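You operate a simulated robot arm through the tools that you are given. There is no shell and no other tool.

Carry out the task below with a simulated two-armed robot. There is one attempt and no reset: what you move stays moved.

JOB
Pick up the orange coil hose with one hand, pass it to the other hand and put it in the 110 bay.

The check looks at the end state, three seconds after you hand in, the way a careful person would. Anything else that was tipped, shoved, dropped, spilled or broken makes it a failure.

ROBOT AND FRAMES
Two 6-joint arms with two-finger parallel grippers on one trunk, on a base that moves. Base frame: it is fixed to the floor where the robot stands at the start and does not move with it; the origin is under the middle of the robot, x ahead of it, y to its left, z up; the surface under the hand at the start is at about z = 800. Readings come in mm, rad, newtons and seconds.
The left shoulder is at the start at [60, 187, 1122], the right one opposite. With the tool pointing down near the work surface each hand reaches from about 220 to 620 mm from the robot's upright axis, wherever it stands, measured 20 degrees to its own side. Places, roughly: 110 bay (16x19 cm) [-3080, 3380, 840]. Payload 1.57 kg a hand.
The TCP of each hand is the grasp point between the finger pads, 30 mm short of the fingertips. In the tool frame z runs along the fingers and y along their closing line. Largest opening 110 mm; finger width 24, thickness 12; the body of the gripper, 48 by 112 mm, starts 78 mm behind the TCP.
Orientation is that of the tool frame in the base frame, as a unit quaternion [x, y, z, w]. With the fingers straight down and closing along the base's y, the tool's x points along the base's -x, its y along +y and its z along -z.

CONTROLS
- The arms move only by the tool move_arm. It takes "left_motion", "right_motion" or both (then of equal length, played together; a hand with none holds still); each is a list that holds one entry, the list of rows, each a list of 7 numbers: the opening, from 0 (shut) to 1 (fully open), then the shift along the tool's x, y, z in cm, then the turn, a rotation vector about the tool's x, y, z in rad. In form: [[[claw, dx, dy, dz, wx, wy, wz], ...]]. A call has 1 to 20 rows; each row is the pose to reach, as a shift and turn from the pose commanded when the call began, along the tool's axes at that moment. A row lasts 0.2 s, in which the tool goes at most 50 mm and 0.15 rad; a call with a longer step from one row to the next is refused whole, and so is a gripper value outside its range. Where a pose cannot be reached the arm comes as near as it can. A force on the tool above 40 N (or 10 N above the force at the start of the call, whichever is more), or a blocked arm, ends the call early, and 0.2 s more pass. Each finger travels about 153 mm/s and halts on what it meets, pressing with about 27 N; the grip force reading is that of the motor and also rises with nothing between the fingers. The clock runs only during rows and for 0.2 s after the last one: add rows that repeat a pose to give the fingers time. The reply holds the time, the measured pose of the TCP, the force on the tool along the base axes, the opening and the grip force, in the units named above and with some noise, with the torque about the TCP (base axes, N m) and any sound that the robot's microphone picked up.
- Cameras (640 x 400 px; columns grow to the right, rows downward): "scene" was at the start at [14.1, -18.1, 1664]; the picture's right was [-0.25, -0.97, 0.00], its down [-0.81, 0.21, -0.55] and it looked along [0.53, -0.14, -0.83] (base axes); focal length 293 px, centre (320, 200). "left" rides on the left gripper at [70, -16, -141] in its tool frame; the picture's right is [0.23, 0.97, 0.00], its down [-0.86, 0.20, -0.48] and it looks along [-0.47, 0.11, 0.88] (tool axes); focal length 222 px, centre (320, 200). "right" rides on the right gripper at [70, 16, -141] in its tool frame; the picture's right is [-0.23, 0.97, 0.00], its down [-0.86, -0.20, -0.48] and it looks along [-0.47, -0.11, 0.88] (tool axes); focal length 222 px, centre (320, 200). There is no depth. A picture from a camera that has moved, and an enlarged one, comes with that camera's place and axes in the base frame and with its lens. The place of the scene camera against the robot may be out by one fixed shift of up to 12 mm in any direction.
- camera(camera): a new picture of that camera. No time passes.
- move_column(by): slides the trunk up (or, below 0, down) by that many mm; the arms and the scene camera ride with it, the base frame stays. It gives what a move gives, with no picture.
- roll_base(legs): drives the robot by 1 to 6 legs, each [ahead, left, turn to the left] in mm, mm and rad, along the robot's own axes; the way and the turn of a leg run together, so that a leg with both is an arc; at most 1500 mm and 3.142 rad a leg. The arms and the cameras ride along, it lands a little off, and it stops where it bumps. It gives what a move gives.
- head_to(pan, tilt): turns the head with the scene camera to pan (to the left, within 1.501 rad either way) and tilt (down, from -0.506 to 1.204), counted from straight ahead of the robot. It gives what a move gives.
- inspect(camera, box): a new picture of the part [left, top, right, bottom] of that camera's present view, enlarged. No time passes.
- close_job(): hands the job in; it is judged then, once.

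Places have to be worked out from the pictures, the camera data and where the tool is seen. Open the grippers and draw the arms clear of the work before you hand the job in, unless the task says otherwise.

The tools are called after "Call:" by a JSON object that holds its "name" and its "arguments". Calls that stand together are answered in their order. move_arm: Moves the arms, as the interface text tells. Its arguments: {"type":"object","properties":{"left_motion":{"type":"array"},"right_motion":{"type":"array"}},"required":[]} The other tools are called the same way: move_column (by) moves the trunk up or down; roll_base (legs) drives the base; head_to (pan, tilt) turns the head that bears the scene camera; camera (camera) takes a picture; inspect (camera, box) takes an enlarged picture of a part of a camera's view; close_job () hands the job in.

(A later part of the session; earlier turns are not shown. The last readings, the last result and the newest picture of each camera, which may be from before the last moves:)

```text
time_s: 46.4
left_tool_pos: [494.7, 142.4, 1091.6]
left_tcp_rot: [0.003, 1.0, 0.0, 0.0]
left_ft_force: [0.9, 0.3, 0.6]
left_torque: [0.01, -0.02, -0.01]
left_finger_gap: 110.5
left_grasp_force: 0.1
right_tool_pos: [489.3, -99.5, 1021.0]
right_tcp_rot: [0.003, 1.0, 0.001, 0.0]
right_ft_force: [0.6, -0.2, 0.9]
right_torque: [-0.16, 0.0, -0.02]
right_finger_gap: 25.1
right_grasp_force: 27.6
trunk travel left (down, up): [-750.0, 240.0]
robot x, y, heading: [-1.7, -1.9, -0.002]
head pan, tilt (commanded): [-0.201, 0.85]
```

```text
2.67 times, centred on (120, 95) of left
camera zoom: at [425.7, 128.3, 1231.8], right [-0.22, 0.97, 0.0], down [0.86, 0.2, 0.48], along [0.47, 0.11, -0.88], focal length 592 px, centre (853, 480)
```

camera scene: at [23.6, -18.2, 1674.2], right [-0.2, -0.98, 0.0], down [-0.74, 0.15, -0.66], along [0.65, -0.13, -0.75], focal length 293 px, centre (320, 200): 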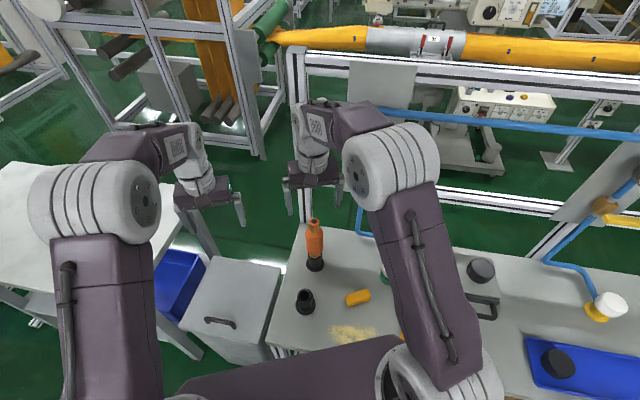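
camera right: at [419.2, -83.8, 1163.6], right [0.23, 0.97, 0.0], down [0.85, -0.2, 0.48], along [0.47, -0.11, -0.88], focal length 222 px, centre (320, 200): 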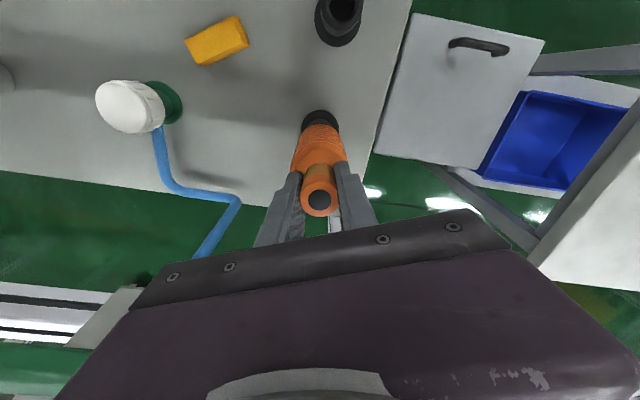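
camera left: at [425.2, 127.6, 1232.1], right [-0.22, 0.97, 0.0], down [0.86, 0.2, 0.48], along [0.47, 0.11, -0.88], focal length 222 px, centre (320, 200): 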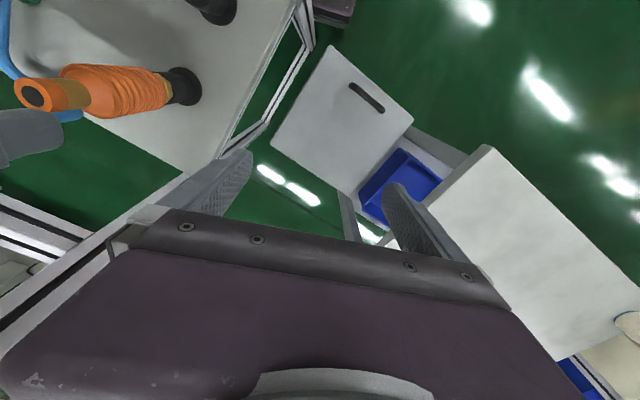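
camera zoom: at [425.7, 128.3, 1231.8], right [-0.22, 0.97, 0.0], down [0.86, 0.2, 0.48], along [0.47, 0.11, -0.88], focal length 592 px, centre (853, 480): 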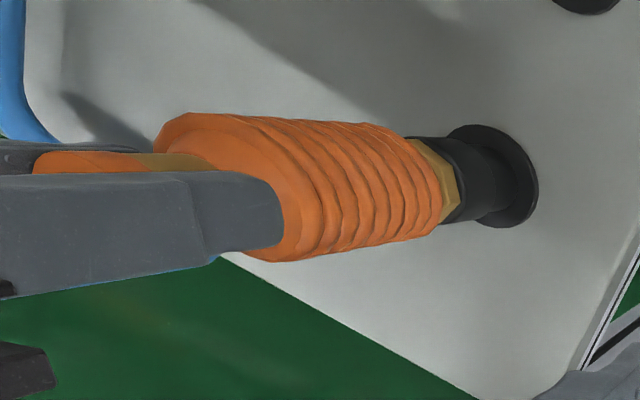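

The neck is gripped at 25 mm with 27.6 N and nothing shifted. I lift slowly by 20 mm and check that the stand stays behind.

Call:
{"name": "move_arm", "arguments": {"right_motion": [[[0, 0, 0, -0.5, 0, 0, 0], [0, 0, 0, -1, 0, 0, 0], [0, 0, 0, -1.5, 0, 0, 0], [0, 0, 0, -2, 0, 0, 0]]]}}

Call:
{"name": "inspect", "arguments": {"camera": "left", "box": [0, 20, 240, 170]}}

Call:
{"name": "inspect", "arguments": {"camera": "scene", "box": [260, 170, 400, 290]}}

```text
time_s: 47.4
left_tool_pos: [496.0, 142.9, 1091.2]
left_tcp_rot: [0.002, 1.0, 0.0, 0.0]
left_ft_force: [-0.6, 0.6, 0.8]
left_torque: [0.01, -0.04, -0.01]
left_finger_gap: 110.0
left_grasp_force: 0.0
right_tool_pos: [490.1, -100.7, 1039.9]
right_tcp_rot: [0.002, 1.0, 0.0, 0.0]
right_ft_force: [-1.1, 0.1, -1.0]
right_torque: [0.07, 0.02, 0.01]
right_finger_gap: 25.3
right_grasp_force: 27.3
trunk travel left (down, up): [-750.0, 240.0]
robot x, y, heading: [2.3, -2.6, -0.0]
head pan, tilt (commanded): [-0.201, 0.85]
```

```text
2.67 times, centred on (120, 95) of left
camera zoom: at [425.8, 128.3, 1231.8], right [-0.22, 0.97, 0.0], down [0.86, 0.2, 0.48], along [0.47, 0.11, -0.88], focal length 592 px, centre (853, 480)
```

zoom: 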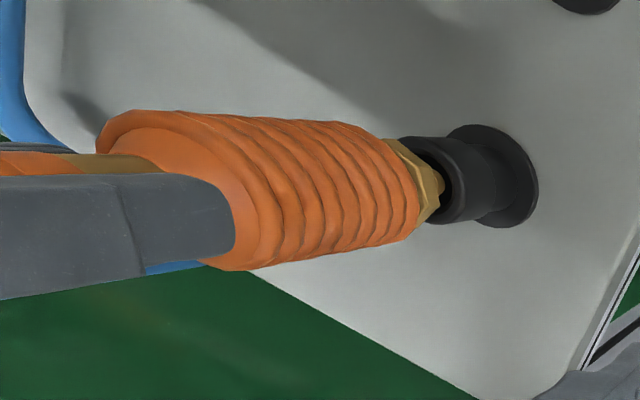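

```text
3.33 times, centred on (330, 230) of scene
camera zoom: at [24.4, -17.1, 1674.2], right [-0.2, -0.98, 0.0], down [-0.74, 0.15, -0.66], along [0.65, -0.13, -0.75], focal length 977 px, centre (287, 100)
```

zoom: 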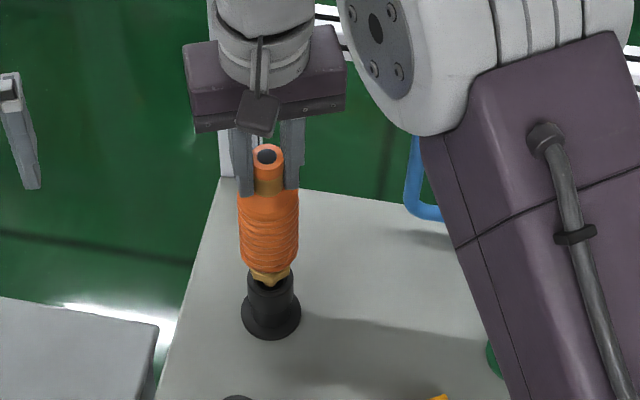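

The stand stays put and the hose slides out of it. I lift another 100 mm straight up to clear the stem.

Call:
{"name": "move_arm", "arguments": {"right_motion": [[[0, 0, 0, -1, 0, 0, 0], [0, 0, 0, -2, 0, 0, 0], [0, 0, 0, -3.5, 0, 0, 0], [0, 0, 0, -5, 0, 0, 0], [0, 0, 0, -6.5, 0, 0, 0], [0, 0, 0, -8, 0, 0, 0], [0, 0, 0, -10, 0, 0, 0], [0, 0, 0, -10, 0, 0, 0]]]}}

Call:
{"name": "inspect", "arguments": {"camera": "left", "box": [0, 20, 240, 170]}}

Call:
{"name": "inspect", "arguments": {"camera": "scene", "box": [240, 130, 400, 290]}}

```text
time_s: 49.1
left_tool_pos: [495.2, 143.6, 1090.5]
left_tcp_rot: [0.003, 1.0, 0.0, 0.0]
left_ft_force: [0.6, 0.3, 0.2]
left_torque: [0.01, 0.0, -0.01]
left_finger_gap: 110.0
left_grasp_force: 0.1
right_tool_pos: [490.7, -97.7, 1140.9]
right_tcp_rot: [0.003, 1.0, 0.0, -0.001]
right_ft_force: [-0.6, 0.6, -1.9]
right_torque: [0.02, -0.01, -0.01]
right_finger_gap: 25.2
right_grasp_force: 26.6
trunk travel left (down, up): [-750.0, 240.0]
robot x, y, heading: [1.5, -0.4, -0.002]
head pan, tilt (commanded): [-0.201, 0.85]
```

```text
2.67 times, centred on (120, 95) of left
camera zoom: at [426.0, 128.3, 1231.7], right [-0.22, 0.97, 0.0], down [0.86, 0.2, 0.48], along [0.47, 0.11, -0.88], focal length 592 px, centre (853, 480)
```

zoom: 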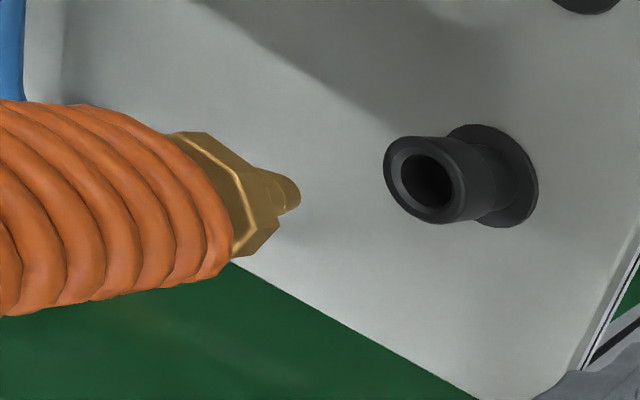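

```text
2.50 times, centred on (320, 210) of scene
camera zoom: at [24.7, -17.2, 1674.2], right [-0.2, -0.98, 0.0], down [-0.74, 0.15, -0.66], along [0.65, -0.13, -0.75], focal length 732 px, centre (320, 175)
```

zoom: 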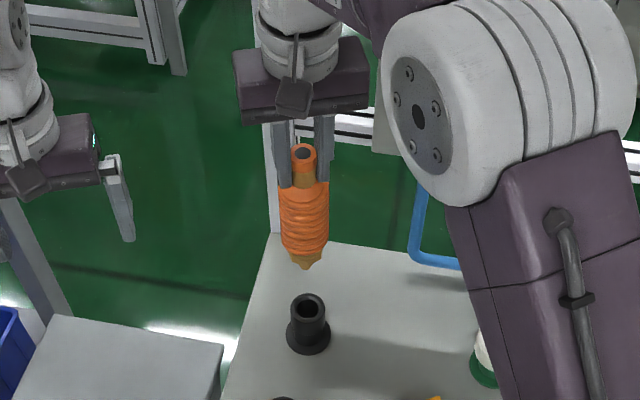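

The whole hose is free: about 200 mm long, with a conical brass tip, so it will have to lie diagonally in the bay. I back away from the bench 350 mm before the hand-over so that nothing is underneath.

Call:
{"name": "roll_base", "arguments": {"legs": [[-350, 0, 0]]}}

Call:
{"name": "camera", "arguments": {"camera": "scene"}}

```text
time_s: 51.4
left_tool_pos: [149.4, 144.0, 1090.1]
left_tcp_rot: [0.003, 1.0, 0.001, 0.0]
left_ft_force: [0.5, 0.8, 0.5]
left_torque: [0.04, 0.01, 0.02]
left_finger_gap: 109.9
left_grasp_force: 0.1
right_tool_pos: [144.3, -97.7, 1140.7]
right_tcp_rot: [0.003, 1.0, 0.0, -0.001]
right_ft_force: [0.4, -0.3, -1.7]
right_torque: [-0.02, 0.02, -0.01]
right_finger_gap: 25.7
right_grasp_force: 26.7
trunk travel left (down, up): [-750.0, 240.0]
robot x, y, heading: [-343.5, -4.5, -0.004]
head pan, tilt (commanded): [-0.201, 0.85]
```

```text
taken
camera scene: at [-322.2, -15.3, 1674.2], right [-0.21, -0.98, 0.0], down [-0.74, 0.15, -0.66], along [0.65, -0.14, -0.75], focal length 293 px, centre (320, 200)
```

scene: 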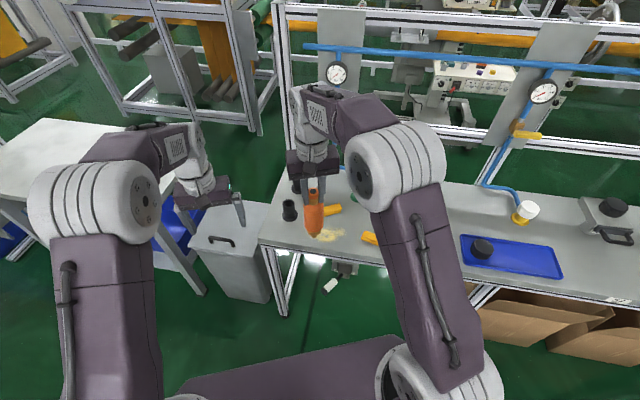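

The hose still hangs near the bench edge, so I back a little more and turn right to face down the free corridor, which is also my travel direction. The hand-over then happens over open floor.

Call:
{"name": "roll_base", "arguments": {"legs": [[-90, 0, 0], [0, 0, -1.972]]}}

Call:
{"name": "head_to", "arguments": {"pan": 0.0, "tilt": 0.6}}

Call:
{"name": "camera", "arguments": {"camera": "scene"}}

```text
time_s: 57.3
left_tool_pos: [-503.5, -508.8, 1090.6]
left_tcp_rot: [0.839, 0.544, 0.001, 0.0]
left_ft_force: [-1.1, 0.4, -1.0]
left_torque: [-0.01, -0.02, 0.01]
left_finger_gap: 109.9
left_grasp_force: 0.0
right_tool_pos: [-722.5, -407.2, 1141.3]
right_tcp_rot: [0.839, 0.544, 0.0, 0.0]
right_ft_force: [-0.3, -0.1, -1.2]
right_torque: [0.01, 0.03, -0.03]
right_finger_gap: 25.6
right_grasp_force: 27.1
trunk travel left (down, up): [-750.0, 240.0]
robot x, y, heading: [-436.3, -1.1, -1.991]
head pan, tilt (commanded): [-0.201, 0.85]
```

```text
time_s: 58.0
left_tool_pos: [-503.8, -509.9, 1091.1]
left_tcp_rot: [0.84, 0.543, 0.0, 0.001]
left_ft_force: [1.2, -0.2, 0.1]
left_torque: [-0.01, 0.02, 0.02]
left_finger_gap: 110.1
left_grasp_force: 0.1
right_tool_pos: [-722.5, -405.7, 1141.1]
right_tcp_rot: [0.84, 0.543, 0.0, -0.001]
right_ft_force: [-0.3, -0.6, -0.9]
right_torque: [0.02, 0.03, 0.0]
right_finger_gap: 25.4
right_grasp_force: 27.4
trunk travel left (down, up): [-750.0, 240.0]
robot x, y, heading: [-432.5, 3.8, -1.99]
head pan, tilt (commanded): [0.0, 0.6]
```

```text
taken
camera scene: at [-441.7, -25.1, 1695.1], right [-0.91, 0.41, 0.0], down [0.23, 0.52, -0.82], along [-0.34, -0.75, -0.57], focal length 293 px, centre (320, 200)
```

scene: 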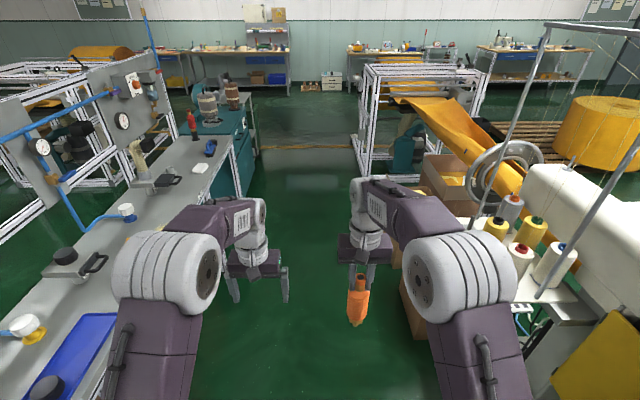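

The corridor ahead is clear and the hose hangs at about 490 mm ahead of the robot. I pitch the left hand so its fingers point forward (closing sideways), lowering it to coil height, z ≈ 1040, and still well to the left of the hose.

Call:
{"name": "move_arm", "arguments": {"left_motion": [[[1, 0.5, 0, 0.5, 0, -0.14, 0], [1, 1, 0, 1, 0, -0.28, 0], [1, 1.5, 0, 1.5, 0, -0.42, 0], [1, 2, 0, 2, 0, -0.56, 0], [1, 2.5, 0, 2.5, 0, -0.7, 0], [1, 3, 0, 3, 0, -0.84, 0], [1, 3.5, 0, 3.5, 0, -0.98, 0], [1, 4, 0, 4, 0, -1.12, 0], [1, 4.5, 0, 4.5, 0, -1.26, 0], [1, 5, 0, 5, 0, -1.4, 0], [1, 5.5, 0, 5.1, 0, -1.5, 0], [1, 5.5, 0, 5.1, 0, -1.571, 0], [1, 5.5, 0, 5.1, 0, -1.571, 0]]]}}

Call:
{"name": "camera", "arguments": {"camera": "scene"}}

Call:
{"name": "camera", "arguments": {"camera": "left"}}

```text
time_s: 60.8
left_tool_pos: [-507.2, -519.6, 1278.7]
left_tcp_rot: [0.625, 0.401, -0.564, 0.361]
left_ft_force: [0.0, 0.5, 1.0]
left_torque: [0.04, -0.01, 0.0]
left_finger_gap: 110.0
left_grasp_force: 0.1
left hand out of reach, approached as far as the arm can: row 4, 5, 6, 7, 8, 9, 10, 11, 12, 13
right_tool_pos: [-721.8, -406.9, 1141.0]
right_tcp_rot: [0.839, 0.543, 0.001, 0.0]
right_ft_force: [0.5, -0.9, -1.6]
right_torque: [-0.01, 0.01, 0.01]
right_finger_gap: 25.1
right_grasp_force: 27.3
trunk travel left (down, up): [-750.0, 240.0]
robot x, y, heading: [-435.7, 0.1, -1.991]
head pan, tilt (commanded): [0.0, 0.6]
```

```text
taken
camera scene: at [-441.7, -26.1, 1695.1], right [-0.91, 0.41, 0.0], down [0.23, 0.52, -0.82], along [-0.34, -0.75, -0.57], focal length 293 px, centre (320, 200)
```

scene: 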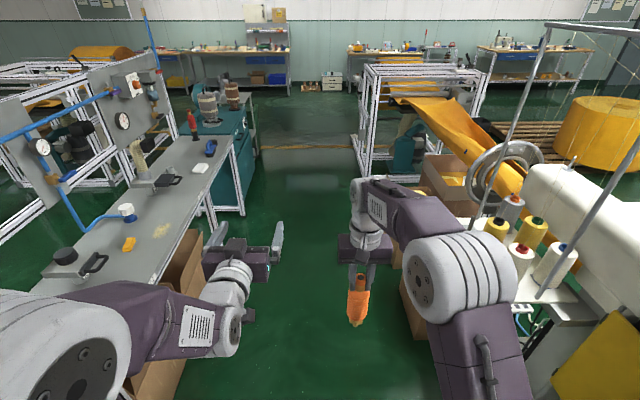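

```text
taken
camera left: at [-459.7, -377.3, 1222.4], right [0.89, -0.39, -0.23], down [0.34, 0.27, 0.9], along [-0.29, -0.88, 0.37], focal length 222 px, centre (320, 200)
```

left: 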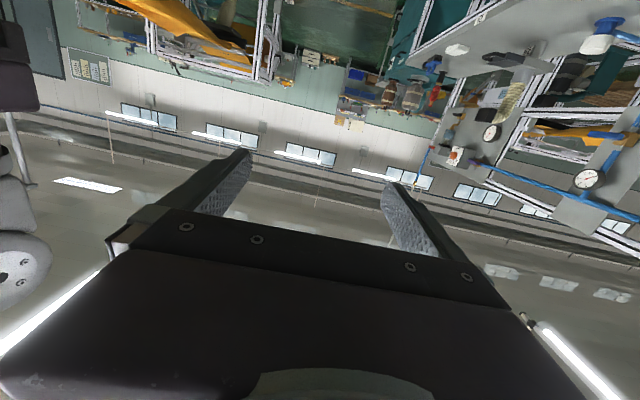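

The left hand took the orientation but could only get there high up, at z ≈ 1279: the wrist came too close to the shoulder. I move the left hand forward 12 cm, so the low pose becomes reachable, and bring the right hand with the hose slightly ahead, inward and lower.

Call:
{"name": "move_arm", "arguments": {"left_motion": [[[1, 0, 0, 3, 0, 0, 0], [1, 0, 0, 6, 0, 0, 0], [1, 0, 0, 9, 0, 0, 0], [1, 0, 0, 12, 0, 0, 0], [1, 0, 0, 12, 0, 0, 0], [1, 0, 0, 12, 0, 0, 0], [1, 0, 0, 12, 0, 0, 0]]]}}

Call:
{"name": "camera", "arguments": {"camera": "scene"}}

```text
time_s: 62.4
left_tool_pos: [-558.8, -628.8, 1263.0]
left_tcp_rot: [0.626, 0.4, -0.565, 0.36]
left_ft_force: [0.1, -0.4, 0.2]
left_torque: [-0.01, 0.0, 0.0]
left_finger_gap: 110.0
left_grasp_force: 0.0
right_tool_pos: [-723.3, -406.8, 1140.9]
right_tcp_rot: [0.839, 0.544, -0.001, 0.0]
right_ft_force: [-1.2, -0.5, -1.5]
right_torque: [0.01, 0.0, 0.01]
right_finger_gap: 25.3
right_grasp_force: 27.2
trunk travel left (down, up): [-750.0, 240.0]
robot x, y, heading: [-435.2, 2.6, -1.99]
head pan, tilt (commanded): [0.0, 0.6]
```

```text
taken
camera scene: at [-441.9, -26.0, 1695.1], right [-0.91, 0.41, 0.0], down [0.23, 0.52, -0.82], along [-0.34, -0.75, -0.57], focal length 293 px, centre (320, 200)
```

scene: 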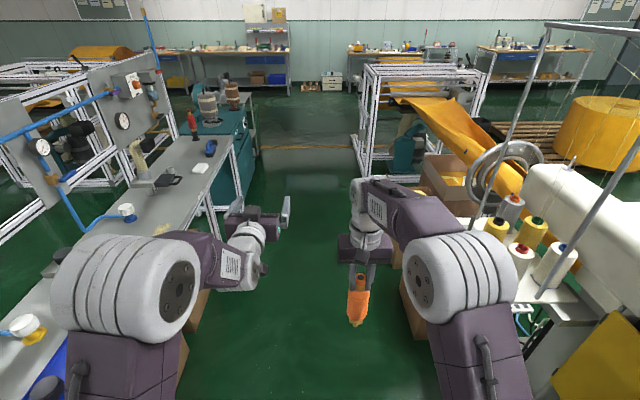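

The left hand now really is at about 627 mm ahead, z 1263, in reach. I lower it straight down to coil height, well to the left of the hose, and bring the right hand to its hand-over place at the same time.

Call:
{"name": "move_arm", "arguments": {"left_motion": [[[1, 4, 0, 0, 0, 0, 0], [1, 8, 0, 0, 0, 0, 0], [1, 12, 0, 0, 0, 0, 0], [1, 16, 0, 0, 0, 0, 0], [1, 20, 0, 0, 0, 0, 0], [1, 24, 0, 0, 0, 0, 0], [1, 28, 0, 0, 0, 0, 0], [1, 28, 0, 0, 0, 0, 0]]], "right_motion": [[[0, 0, 0, 0.8, 0, 0, 0], [0, -0.6, 0.4, 1.6, 0, 0, 0], [0, -1.2, 0.8, 2.4, 0, 0, 0], [0, -1.8, 1.2, 3.2, 0, 0, 0], [0, -2.4, 1.6, 4, 0, 0, 0], [0, -3, 2, 5, 0, 0, 0], [0, -3.5, 2.4, 6, 0, 0, 0], [0, -3.5, 2.4, 6, 0, 0, 0]]]}}

Call:
{"name": "camera", "arguments": {"camera": "scene"}}

Call:
{"name": "camera", "arguments": {"camera": "left"}}

Call:
{"name": "camera", "arguments": {"camera": "right"}}

```text
time_s: 64.2
left_tool_pos: [-616.8, -724.2, 1022.8]
left_tcp_rot: [0.626, 0.4, -0.564, 0.361]
left_ft_force: [0.7, 0.3, 0.2]
left_torque: [-0.02, 0.03, 0.04]
left_finger_gap: 110.0
left_grasp_force: 0.2
left hand out of reach, approached as far as the arm can: row 2, 3, 4, 5, 6, 7, 8
right_tool_pos: [-715.0, -448.6, 1081.7]
right_tcp_rot: [0.839, 0.544, 0.0, 0.0]
right_ft_force: [0.0, 0.0, -1.3]
right_torque: [-0.01, -0.02, -0.01]
right_finger_gap: 25.1
right_grasp_force: 26.7
trunk travel left (down, up): [-750.0, 240.0]
robot x, y, heading: [-435.3, 1.1, -1.989]
head pan, tilt (commanded): [0.0, 0.6]
```

```text
taken
camera scene: at [-441.4, -24.5, 1695.1], right [-0.91, 0.41, 0.0], down [0.23, 0.52, -0.83], along [-0.34, -0.75, -0.56], focal length 293 px, centre (320, 200)
```

scene: 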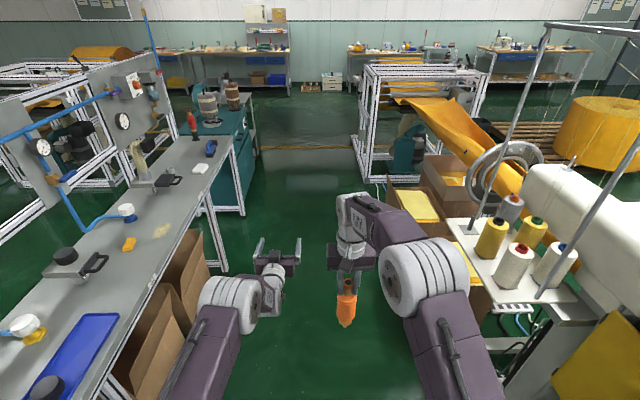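

```text
taken
camera left: at [-569.4, -581.7, 968.0], right [0.89, -0.39, -0.23], down [0.34, 0.27, 0.9], along [-0.29, -0.88, 0.37], focal length 222 px, centre (320, 200)
```

left: 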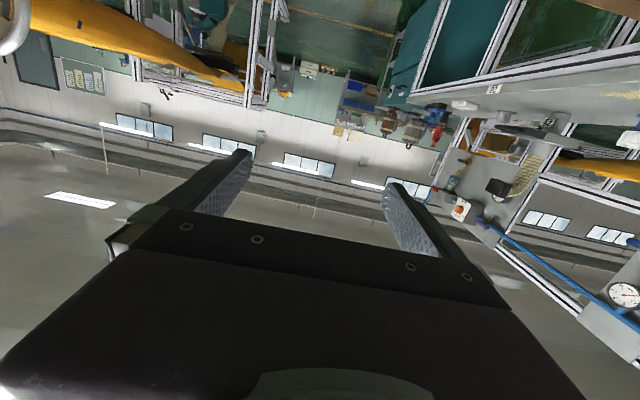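

```text
taken
camera right: at [-673.9, -392.6, 1223.6], right [0.8, -0.61, 0.0], down [-0.53, -0.7, 0.48], along [-0.29, -0.38, -0.88], focal length 222 px, centre (320, 200)
```

right: 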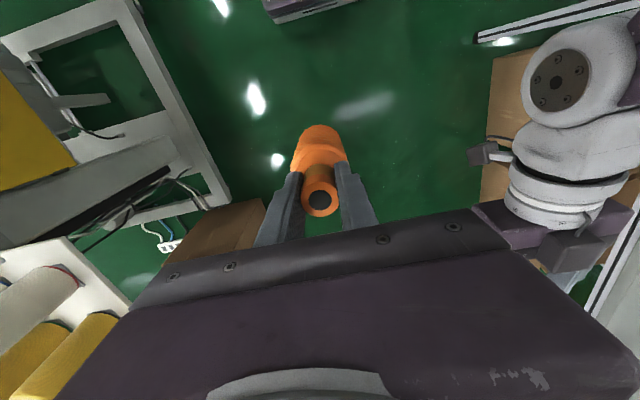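

Pointing forward at that height does not suit this arm (it was pushed out to 736 mm ahead). A better scheme is a symmetric "V": right hand rolled 45° with the hose pointing down-left, left hand rolled 45° the other way. First I bring the left hand back to fingers-down at about 500 mm ahead.

Call:
{"name": "move_arm", "arguments": {"left_motion": [[[1, -0.6, 0.1, -2, 0, 0.13, 0], [1, -1.2, 0.2, -4, 0, 0.26, 0], [1, -1.8, 0.3, -6, 0, 0.39, 0], [1, -2.4, 0.4, -8, 0, 0.52, 0], [1, -3, 0.5, -10, 0, 0.65, 0], [1, -3.6, 0.6, -12, 0, 0.78, 0], [1, -4.2, 0.8, -14, 0, 0.91, 0], [1, -4.8, 1, -16, 0, 1.04, 0], [1, -5.4, 1.2, -18, 0, 1.17, 0], [1, -6, 1.4, -20, 0, 1.3, 0], [1, -6.6, 1.6, -22, 0, 1.44, 0], [1, -7, 1.6, -24, 0, 1.571, 0], [1, -7, 1.6, -24, 0, 1.571, 0]]]}}

Call:
{"name": "camera", "arguments": {"camera": "scene"}}

```text
time_s: 67.0
left_tool_pos: [-463.9, -518.6, 1074.7]
left_tcp_rot: [0.842, 0.528, 0.029, 0.109]
left_ft_force: [0.6, 0.7, -1.2]
left_torque: [0.0, -0.01, 0.01]
left_finger_gap: 110.0
left_grasp_force: 0.0
left hand out of reach, approached as far as the arm can: row 6, 7, 8, 9, 10, 11, 12, 13
right_tool_pos: [-716.7, -448.0, 1082.1]
right_tcp_rot: [0.839, 0.545, 0.0, 0.001]
right_ft_force: [0.2, 0.0, -1.6]
right_torque: [-0.01, -0.04, -0.01]
right_finger_gap: 25.4
right_grasp_force: 27.1
trunk travel left (down, up): [-750.0, 240.0]
robot x, y, heading: [-442.4, -1.9, -1.989]
head pan, tilt (commanded): [0.0, 0.6]
```

```text
taken
camera scene: at [-443.4, -23.1, 1695.1], right [-0.91, 0.41, 0.0], down [0.23, 0.51, -0.83], along [-0.34, -0.75, -0.56], focal length 293 px, centre (320, 200)
```

scene: 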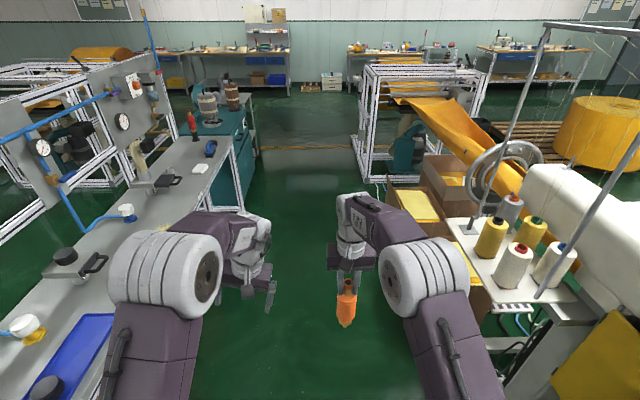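

The left hand ended about 0.22 rad rolled off and slightly displaced, apparently near an arm limit. I nudge it back toward the original fingers-down pose to see whether it recovers.

Call:
{"name": "move_arm", "arguments": {"left_motion": [[[1, -0.4, -1.5, -1, 0.07, 0.023, -0.009], [1, -0.8, -3, -2, 0.14, 0.046, -0.018], [1, -1.2, -4.5, -3, 0.214, 0.07, -0.027], [1, -1.2, -4.5, -3, 0.214, 0.07, -0.027]]]}}

Call:
{"name": "camera", "arguments": {"camera": "left"}}

```text
time_s: 68.0
left_tool_pos: [-485.9, -497.6, 1065.8]
left_tcp_rot: [0.837, 0.536, 0.017, 0.105]
left_ft_force: [-0.3, 0.3, -0.4]
left_torque: [0.0, -0.03, -0.03]
left_finger_gap: 110.2
left_grasp_force: 0.2
left hand out of reach, approached as far as the arm can: row 1, 2, 3, 4
right_tool_pos: [-715.6, -450.0, 1080.4]
right_tcp_rot: [0.839, 0.544, 0.0, -0.001]
right_ft_force: [0.1, -0.3, -1.3]
right_torque: [-0.01, -0.04, 0.0]
right_finger_gap: 25.5
right_grasp_force: 27.0
trunk travel left (down, up): [-750.0, 240.0]
robot x, y, heading: [-435.1, 0.6, -1.993]
head pan, tilt (commanded): [0.0, 0.6]
```

```text
taken
camera left: at [-491.1, -404.1, 1194.3], right [0.97, -0.19, 0.17], down [-0.25, -0.78, 0.58], along [0.02, -0.6, -0.8], focal length 222 px, centre (320, 200)
```

left: 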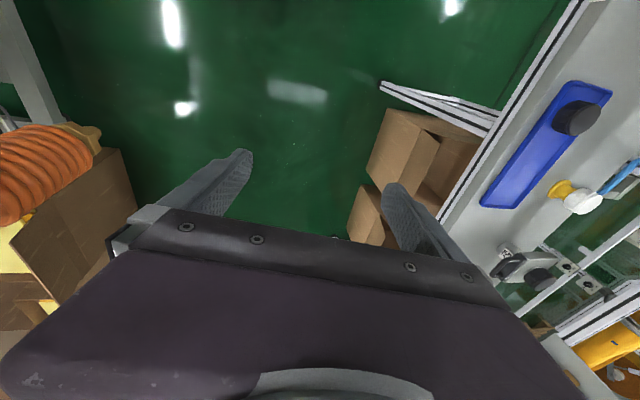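

It is stuck at a limit in this arm posture. I try raising the left hand and moving it outward while asking for the straight-down orientation.

Call:
{"name": "move_arm", "arguments": {"left_motion": [[[1, 0, 1, -3, 0.05, 0.02, 0], [1, 0, 2, -6, 0.1, 0.03, 0], [1, 0, 3, -9, 0.15, 0.05, 0], [1, 0, 4, -12, 0.2, 0.04, 0], [1, 0, 5, -15, 0.2, 0.04, 0], [1, 0, 5, -15, 0.2, 0.04, 0]]]}}

Call:
{"name": "camera", "arguments": {"camera": "scene"}}

```text
time_s: 69.4
left_tool_pos: [-461.9, -469.8, 1138.5]
left_tcp_rot: [0.836, 0.535, 0.01, 0.119]
left_ft_force: [-0.8, 0.3, -0.6]
left_torque: [0.03, 0.01, 0.01]
left_finger_gap: 110.1
left_grasp_force: 0.0
left hand out of reach, approached as far as the arm can: row 1, 2, 3, 4, 5, 6
right_tool_pos: [-716.5, -450.1, 1081.1]
right_tcp_rot: [0.839, 0.544, 0.0, -0.001]
right_ft_force: [0.2, 0.7, -0.5]
right_torque: [0.03, -0.04, 0.02]
right_finger_gap: 25.4
right_grasp_force: 27.0
trunk travel left (down, up): [-750.0, 240.0]
robot x, y, heading: [-434.0, 0.4, -1.994]
head pan, tilt (commanded): [0.0, 0.6]
```

```text
taken
camera scene: at [-441.8, -25.7, 1695.1], right [-0.91, 0.41, 0.0], down [0.23, 0.52, -0.82], along [-0.34, -0.75, -0.57], focal length 293 px, centre (320, 200)
```

scene: 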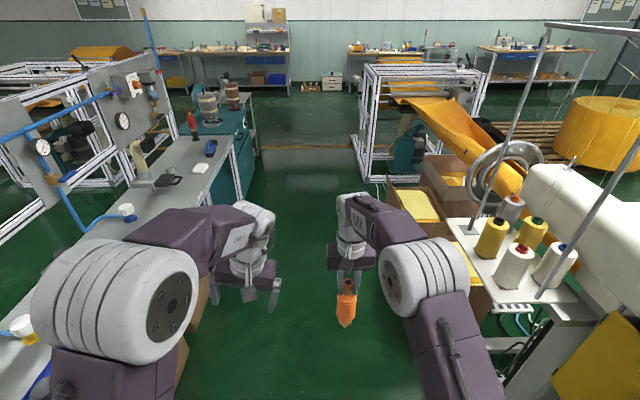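

I zoom in on both wrists to understand the difference in joint posture.

Call:
{"name": "inspect", "arguments": {"camera": "scene", "box": [150, 160, 450, 345]}}

```text
2.13 times, centred on (300, 252) of scene
camera zoom: at [-441.8, -25.7, 1695.1], right [-0.91, 0.41, 0.0], down [0.23, 0.52, -0.82], along [-0.34, -0.75, -0.57], focal length 625 px, centre (363, 88)
```

zoom: 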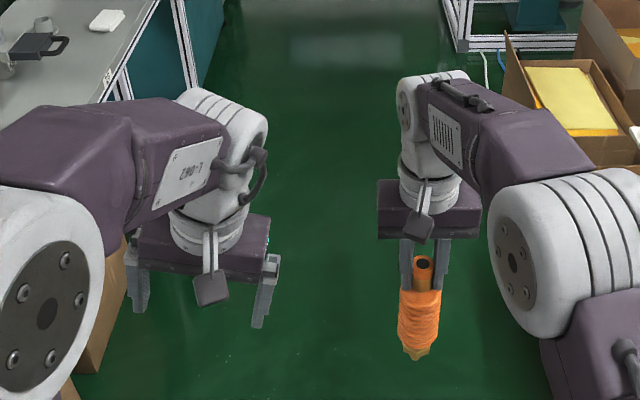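

Call:
{"name": "inspect", "arguments": {"camera": "scene", "box": [150, 190, 300, 320]}}

Call:
{"name": "inspect", "arguments": {"camera": "scene", "box": [320, 180, 470, 310]}}

Call:
{"name": "camera", "arguments": {"camera": "right"}}

```text
3.08 times, centred on (225, 255) of scene
camera zoom: at [-441.8, -25.7, 1695.1], right [-0.91, 0.41, 0.0], down [0.23, 0.52, -0.82], along [-0.34, -0.75, -0.57], focal length 902 px, centre (612, 31)
```

zoom: 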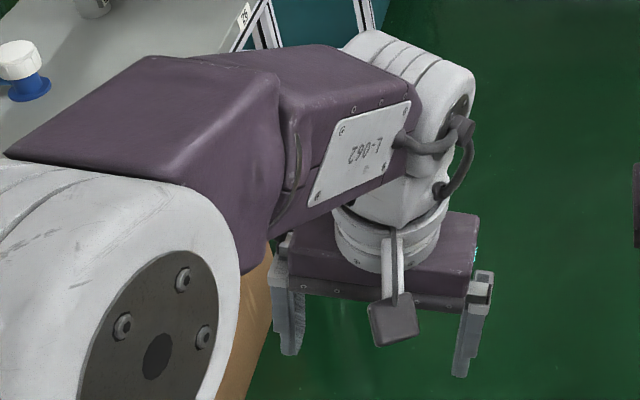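

```text
3.08 times, centred on (395, 245) of scene
camera zoom: at [-441.8, -25.7, 1695.1], right [-0.91, 0.41, 0.0], down [0.23, 0.52, -0.82], along [-0.34, -0.75, -0.57], focal length 902 px, centre (89, 62)
```

zoom: 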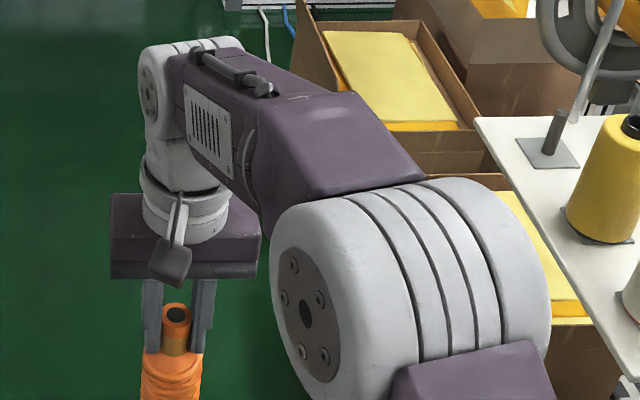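

```text
taken
camera right: at [-674.3, -393.4, 1223.3], right [0.8, -0.61, 0.0], down [-0.53, -0.7, 0.48], along [-0.29, -0.38, -0.88], focal length 222 px, centre (320, 200)
```

right: 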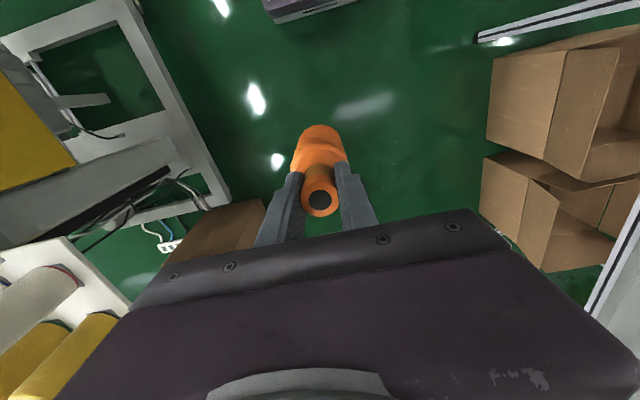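

The label plates show the left forearm is rolled 180° (a flipped wrist), held at its limit, so I must unwind it. I move the right hand with the hose out of the way to the right, and sweep the left hand up and forward-right so that its wrist goes through the straight position and can then unroll toward the right.

Call:
{"name": "move_arm", "arguments": {"left_motion": [[[1, -2.54, -1.15, 0.15, 0.0864, -0.11, 0], [1, -5.01, -2.27, -0.15, 0.173, -0.22, 0], [1, -7.4, -3.3, -0.9, 0.259, -0.33, 0], [1, -9.64, -4.21, -2.08, 0.346, -0.44, 0], [1, -11.69, -4.98, -3.64, 0.432, -0.55, 0], [1, -13.49, -5.57, -5.54, 0.518, -0.66, 0], [1, -15.04, -5.94, -7.76, 0.605, -0.77, 0], [1, -16.29, -6.08, -10.23, 0.691, -0.88, 0], [1, -17.2, -5.96, -12.9, 0.777, -0.99, 0], [1, -17.77, -5.58, -15.71, 0.864, -1.1, 0], [1, -17.99, -4.9, -18.62, 0.95, -1.21, 0], [1, -17.85, -3.95, -21.52, 1.037, -1.32, 0], [1, -17.34, -2.72, -24.38, 1.123, -1.431, 0], [1, -16.49, -1.21, -27.12, 1.209, -1.541, 0]]], "right_motion": [[[0, 0, -1.1, 0, 0, 0, 0], [0, 0, -2.2, 0, 0, 0, 0], [0, 0, -3.3, 0, 0, 0, 0], [0, 0, -4.4, 0, 0, 0, 0], [0, 0, -5.5, 0, 0, 0, 0], [0, 0, -6.6, 0, 0, 0, 0], [0, 0, -7.7, 0, 0, 0, 0], [0, 0, -8.8, 0, 0, 0, 0], [0, 0, -9.9, 0, 0, 0, 0], [0, 0, -11, 0, 0, 0, 0], [0, 0, -12.1, 0, 0, 0, 0], [0, 0, -13.2, 0, 0, 0, 0], [0, 0, -14.3, 0, 0, 0, 0], [0, 0, -15.4, 0, 0, 0, 0]]]}}

Call:
{"name": "camera", "arguments": {"camera": "scene"}}

```text
time_s: 72.4
left_tool_pos: [-585.1, -558.7, 1424.9]
left_tcp_rot: [-0.534, -0.223, 0.815, 0.013]
left_ft_force: [0.7, 0.6, -0.5]
left_torque: [-0.01, -0.01, -0.04]
left_finger_gap: 110.1
left_grasp_force: 0.1
left hand out of reach, approached as far as the arm can: row 1, 2, 3, 4, 5, 6
right_tool_pos: [-854.9, -385.1, 1081.8]
right_tcp_rot: [0.839, 0.544, 0.0, 0.001]
right_ft_force: [-0.2, 0.2, -2.0]
right_torque: [-0.02, 0.0, 0.03]
right_finger_gap: 25.5
right_grasp_force: 26.9
trunk travel left (down, up): [-750.0, 240.0]
robot x, y, heading: [-435.2, 1.8, -1.987]
head pan, tilt (commanded): [0.0, 0.6]
```

```text
taken
camera scene: at [-441.8, -25.1, 1695.1], right [-0.91, 0.41, 0.0], down [0.23, 0.52, -0.82], along [-0.34, -0.75, -0.57], focal length 293 px, centre (320, 200)
```

scene: 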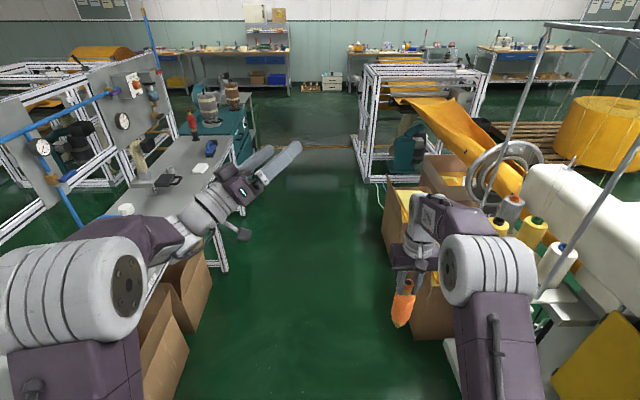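

The last eight rows were all reached. I zoom in on the left wrist to see which side of the forearm is showing.

Call:
{"name": "inspect", "arguments": {"camera": "scene", "box": [80, 130, 320, 330]}}

Call:
{"name": "inspect", "arguments": {"camera": "scene", "box": [360, 180, 480, 340]}}

```text
2.00 times, centred on (200, 230) of scene
camera zoom: at [-441.8, -25.1, 1695.1], right [-0.91, 0.41, 0.0], down [0.23, 0.52, -0.82], along [-0.34, -0.75, -0.57], focal length 586 px, centre (560, 140)
```

zoom: 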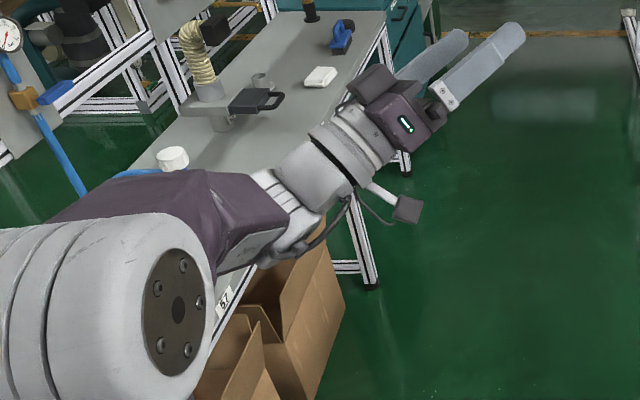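

```text
2.50 times, centred on (420, 260) of scene
camera zoom: at [-441.8, -25.1, 1695.1], right [-0.91, 0.41, 0.0], down [0.23, 0.52, -0.82], along [-0.34, -0.75, -0.57], focal length 732 px, centre (70, 50)
```

zoom: 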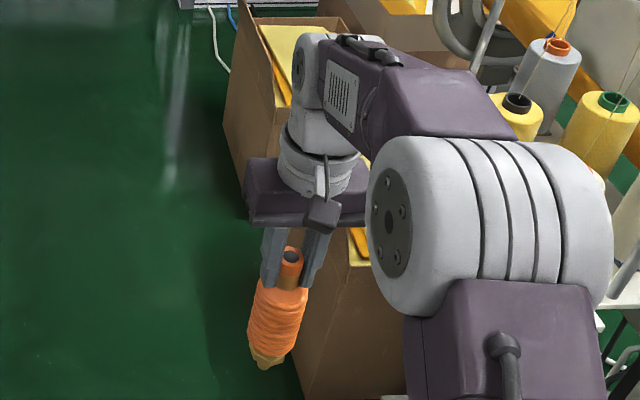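

Call:
{"name": "inspect", "arguments": {"camera": "scene", "box": [160, 200, 260, 270]}}

```text
5.71 times, centred on (210, 235) of scene
camera zoom: at [-441.8, -25.1, 1695.1], right [-0.91, 0.41, 0.0], down [0.23, 0.52, -0.82], along [-0.34, -0.75, -0.57], focal length 1674 px, centre (949, 0)
```

zoom: 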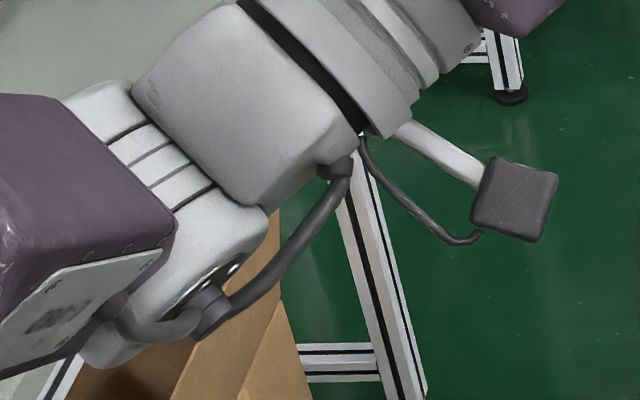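

The same "L-062" plate with the cable is still on the inner-lower side, so the forearm is still rolled but already unwinding the right way. I continue by swinging the left fingers from forward-up to down-right, which is also the orientation for the hand-over (closing along the forward axis).

Call:
{"name": "move_arm", "arguments": {"left_motion": [[[1, 2.31, 0.46, -1.51, 0.059, 0.1219, 0.0534], [1, 4.62, 0.92, -3.02, 0.118, 0.2438, 0.1068], [1, 6.93, 1.38, -4.53, 0.177, 0.3657, 0.1602], [1, 9.24, 1.84, -6.04, 0.236, 0.4876, 0.2136], [1, 11.55, 2.3, -7.55, 0.295, 0.6095, 0.267], [1, 13.86, 2.76, -9.06, 0.354, 0.7314, 0.3204], [1, 16.17, 3.22, -10.57, 0.413, 0.8533, 0.3738], [1, 18.48, 3.68, -12.08, 0.472, 0.9752, 0.4272], [1, 20.79, 4.14, -13.59, 0.531, 1.0971, 0.4806], [1, 23.1, 4.6, -15.1, 0.59, 1.219, 0.534], [1, 23.1, 4.6, -15.1, 0.59, 1.219, 0.534]]]}}

Call:
{"name": "camera", "arguments": {"camera": "scene"}}

Call:
{"name": "camera", "arguments": {"camera": "left"}}

```text
time_s: 74.8
left_tool_pos: [-538.7, -487.3, 1157.0]
left_tcp_rot: [0.904, -0.19, -0.374, -0.08]
left_ft_force: [0.1, 0.7, 0.0]
left_torque: [0.01, 0.03, -0.03]
left_finger_gap: 109.8
left_grasp_force: 0.0
right_tool_pos: [-854.8, -384.7, 1080.6]
right_tcp_rot: [0.84, 0.543, 0.0, 0.0]
right_ft_force: [-0.4, 0.5, -0.4]
right_torque: [-0.03, -0.01, -0.01]
right_finger_gap: 25.4
right_grasp_force: 27.4
trunk travel left (down, up): [-750.0, 240.0]
robot x, y, heading: [-435.5, -1.3, -1.993]
head pan, tilt (commanded): [0.0, 0.6]
```

```text
taken
camera scene: at [-441.3, -25.2, 1695.1], right [-0.91, 0.41, 0.0], down [0.23, 0.52, -0.82], along [-0.34, -0.75, -0.57], focal length 293 px, centre (320, 200)
```

scene: 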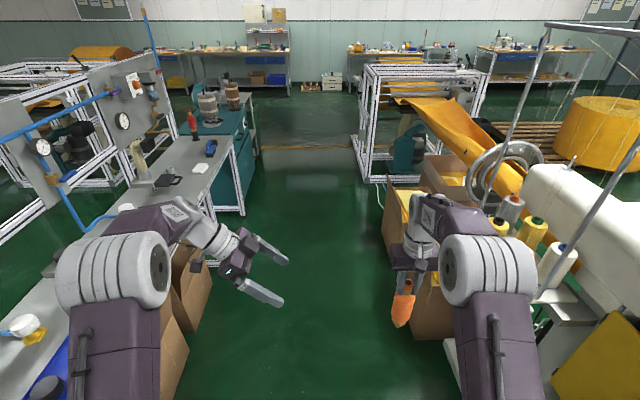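

```text
taken
camera left: at [-396.7, -531.1, 1207.0], right [-0.25, -0.96, -0.16], down [-0.33, -0.08, 0.94], along [-0.91, 0.28, -0.29], focal length 222 px, centre (320, 200)
```

left: 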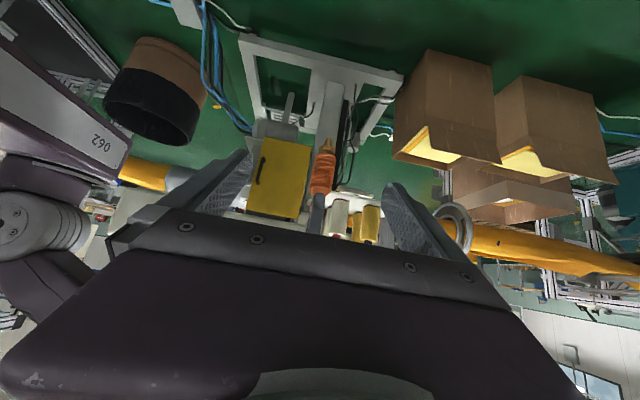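

The left hand is now unwound and exactly in the wanted pose: fingers pointing down-right, TCP about [486, 104, 1157] in the robot's frame. Next I roll the right hand 45° so the hose points down-left and bring it to the meeting place, still well clear of the left fingers.

Call:
{"name": "move_arm", "arguments": {"right_motion": [[[0, 0.4, 1.6, -0.2, -0.112, 0, 0], [0, 0.8, 3.2, -0.4, -0.224, 0, 0], [0, 1.2, 4.8, -0.7, -0.336, 0, 0], [0, 1.6, 6.4, -0.9, -0.448, 0, 0], [0, 2.1, 8, -1.1, -0.56, 0, 0], [0, 2.6, 9.6, -1.4, -0.672, 0, 0], [0, 3.3, 11.2, -1.8, -0.785, 0, 0], [0, 3.3, 12.8, -1.8, -0.785, 0, 0], [0, 3.3, 12.8, -1.8, -0.785, 0, 0]]]}}

Call:
{"name": "camera", "arguments": {"camera": "scene"}}

Call:
{"name": "camera", "arguments": {"camera": "left"}}

Call:
{"name": "camera", "arguments": {"camera": "right"}}

```text
time_s: 76.8
left_tool_pos: [-540.7, -487.0, 1157.1]
left_tcp_rot: [0.904, -0.19, -0.374, -0.08]
left_ft_force: [-0.2, -0.3, 0.1]
left_torque: [-0.02, -0.01, 0.03]
left_finger_gap: 109.9
left_grasp_force: 0.0
right_tool_pos: [-726.2, -407.1, 1099.5]
right_tcp_rot: [0.776, 0.502, 0.208, 0.322]
right_ft_force: [-0.6, -0.5, -1.3]
right_torque: [0.08, 0.11, -0.01]
right_finger_gap: 25.5
right_grasp_force: 26.9
trunk travel left (down, up): [-750.0, 240.0]
robot x, y, heading: [-435.0, 3.3, -1.996]
head pan, tilt (commanded): [0.0, 0.6]
```

```text
taken
camera scene: at [-441.8, -25.2, 1695.1], right [-0.91, 0.41, 0.0], down [0.23, 0.52, -0.82], along [-0.34, -0.75, -0.57], focal length 293 px, centre (320, 200)
```

scene: 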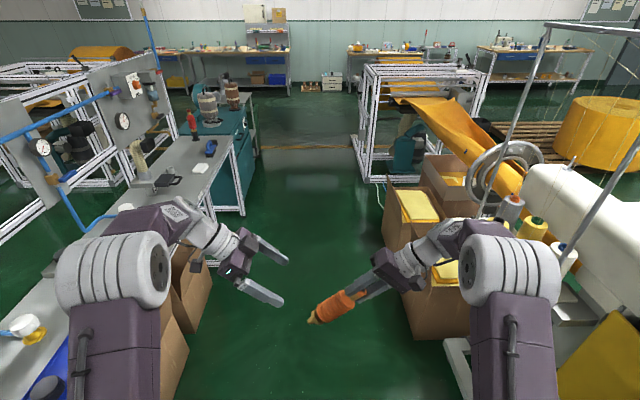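

```text
taken
camera left: at [-397.1, -531.0, 1207.1], right [-0.24, -0.96, -0.16], down [-0.32, -0.08, 0.94], along [-0.91, 0.28, -0.29], focal length 222 px, centre (320, 200)
```

left: 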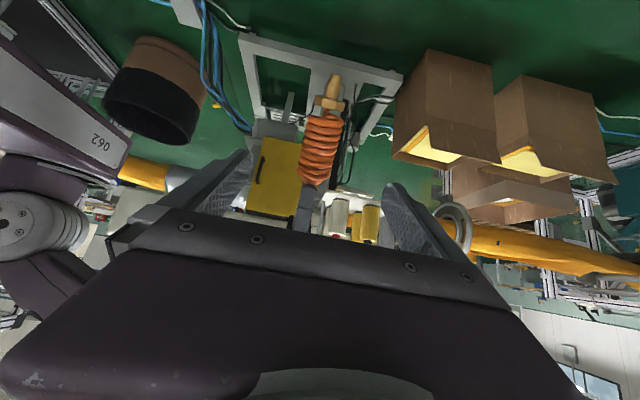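

```text
taken
camera right: at [-779.5, -309.1, 1211.5], right [0.54, -0.49, 0.69], down [-0.79, -0.58, 0.2], along [0.31, -0.65, -0.7], focal length 222 px, centre (320, 200)
```

right: 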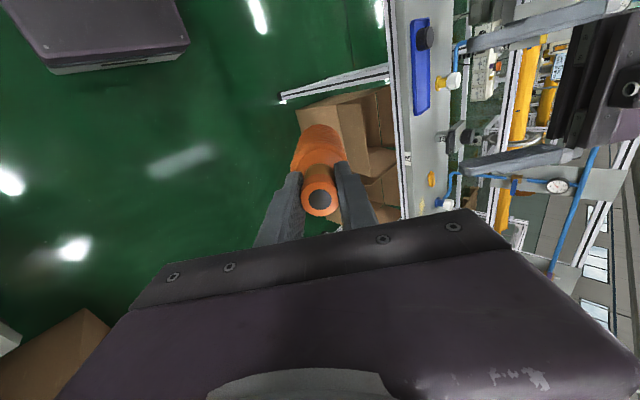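

Both hands are where I planned; computed offsets from the left TCP to the coil centre are about 184 mm along the fingers, under 3 mm sideways. I zoom in from the left hand camera to verify before approaching.

Call:
{"name": "inspect", "arguments": {"camera": "left", "box": [240, 60, 400, 250]}}

Call:
{"name": "inspect", "arguments": {"camera": "scene", "box": [200, 200, 440, 350]}}

```text
2.11 times, centred on (320, 155) of left
camera zoom: at [-397.1, -531.0, 1207.1], right [-0.24, -0.96, -0.16], down [-0.32, -0.08, 0.94], along [-0.91, 0.28, -0.29], focal length 468 px, centre (320, 295)
```

zoom: 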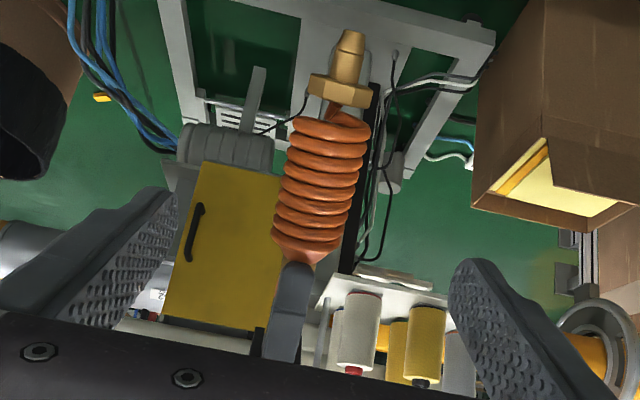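

```text
2.67 times, centred on (320, 275) of scene
camera zoom: at [-441.8, -25.2, 1695.1], right [-0.91, 0.41, 0.0], down [0.23, 0.52, -0.82], along [-0.34, -0.75, -0.57], focal length 781 px, centre (320, 0)
```

zoom: 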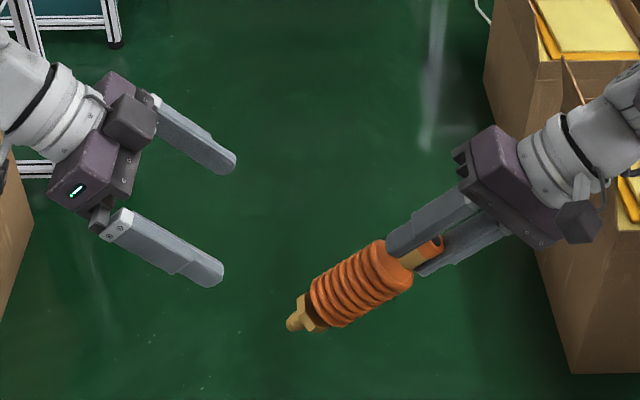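

The view shows the hose's real layout: coil centre about 88 mm from the right grip, nut about 147 mm, tip 181 mm (total ≈ 190 mm), and it is well centred between the left fingers. I advance the open left hand 173 mm along its fingers to straddle the coil, stopping 10 mm short of its axis so that the fingertips won't foul the bay floor later.

Call:
{"name": "move_arm", "arguments": {"left_motion": [[[1, -0.5, 0.1, 3, 0, 0, 0], [1, -1, 0.2, 6, 0, 0, 0], [1, -1, 0.2, 9, 0, 0, 0], [1, -1, 0.2, 12, 0, 0, 0], [1, -1, 0.2, 14, 0, 0, 0], [1, -1, 0.2, 16, 0, 0, 0], [1, -1, 0.2, 17.3, 0, 0, 0], [1, -1, 0.2, 17.3, 0, 0, 0]]]}}

Call:
{"name": "camera", "arguments": {"camera": "left"}}

Call:
{"name": "inspect", "arguments": {"camera": "scene", "box": [200, 200, 440, 350]}}

Call:
{"name": "camera", "arguments": {"camera": "right"}}

```text
time_s: 78.6
left_tool_pos: [-658.6, -437.9, 1041.1]
left_tcp_rot: [0.904, -0.189, -0.374, -0.079]
left_ft_force: [-0.1, -0.6, -0.1]
left_torque: [0.01, 0.01, 0.0]
left_finger_gap: 109.9
left_grasp_force: 0.1
right_tool_pos: [-726.0, -406.6, 1099.2]
right_tcp_rot: [0.775, 0.502, 0.208, 0.321]
right_ft_force: [0.1, -0.4, -1.5]
right_torque: [0.01, 0.11, 0.03]
right_finger_gap: 25.1
right_grasp_force: 27.0
trunk travel left (down, up): [-750.0, 240.0]
robot x, y, heading: [-434.9, 0.9, -1.996]
head pan, tilt (commanded): [0.0, 0.6]
```

```text
taken
camera left: at [-515.4, -481.1, 1091.3], right [-0.24, -0.96, -0.16], down [-0.32, -0.08, 0.94], along [-0.91, 0.28, -0.29], focal length 222 px, centre (320, 200)
```

left: 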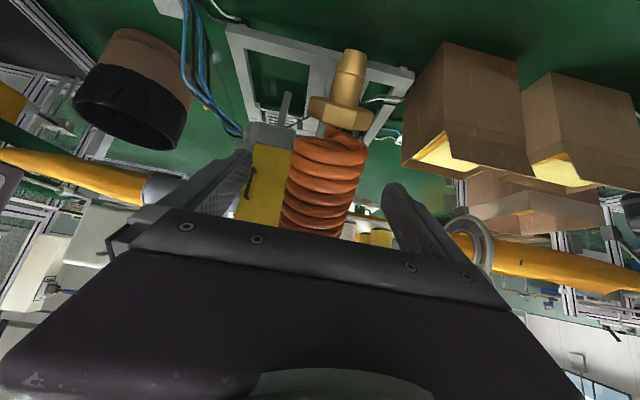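

```text
2.67 times, centred on (320, 275) of scene
camera zoom: at [-441.2, -25.2, 1695.1], right [-0.91, 0.41, 0.0], down [0.23, 0.52, -0.82], along [-0.34, -0.75, -0.57], focal length 781 px, centre (320, 0)
```

zoom: 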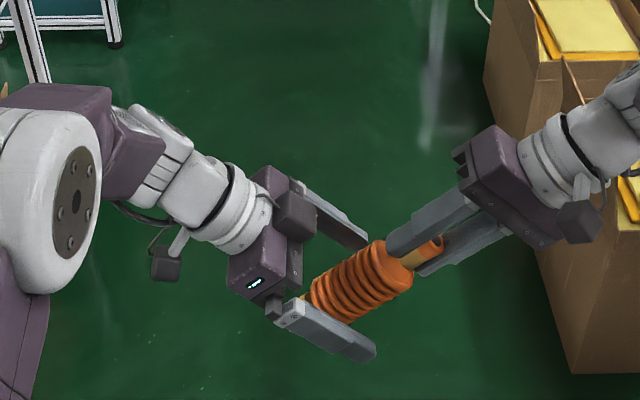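

```text
taken
camera right: at [-779.2, -309.0, 1211.6], right [0.54, -0.49, 0.69], down [-0.79, -0.58, 0.2], along [0.31, -0.65, -0.7], focal length 222 px, centre (320, 200)
```

right: 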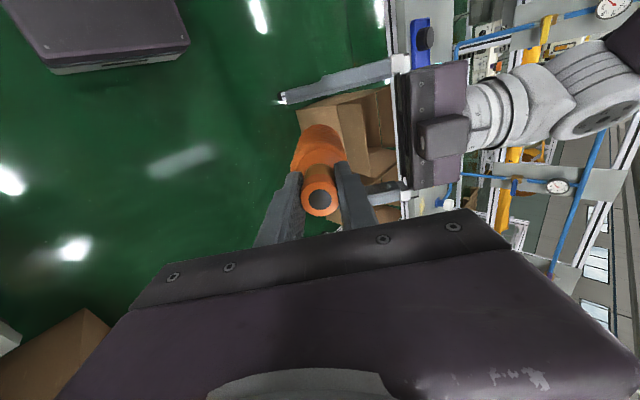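

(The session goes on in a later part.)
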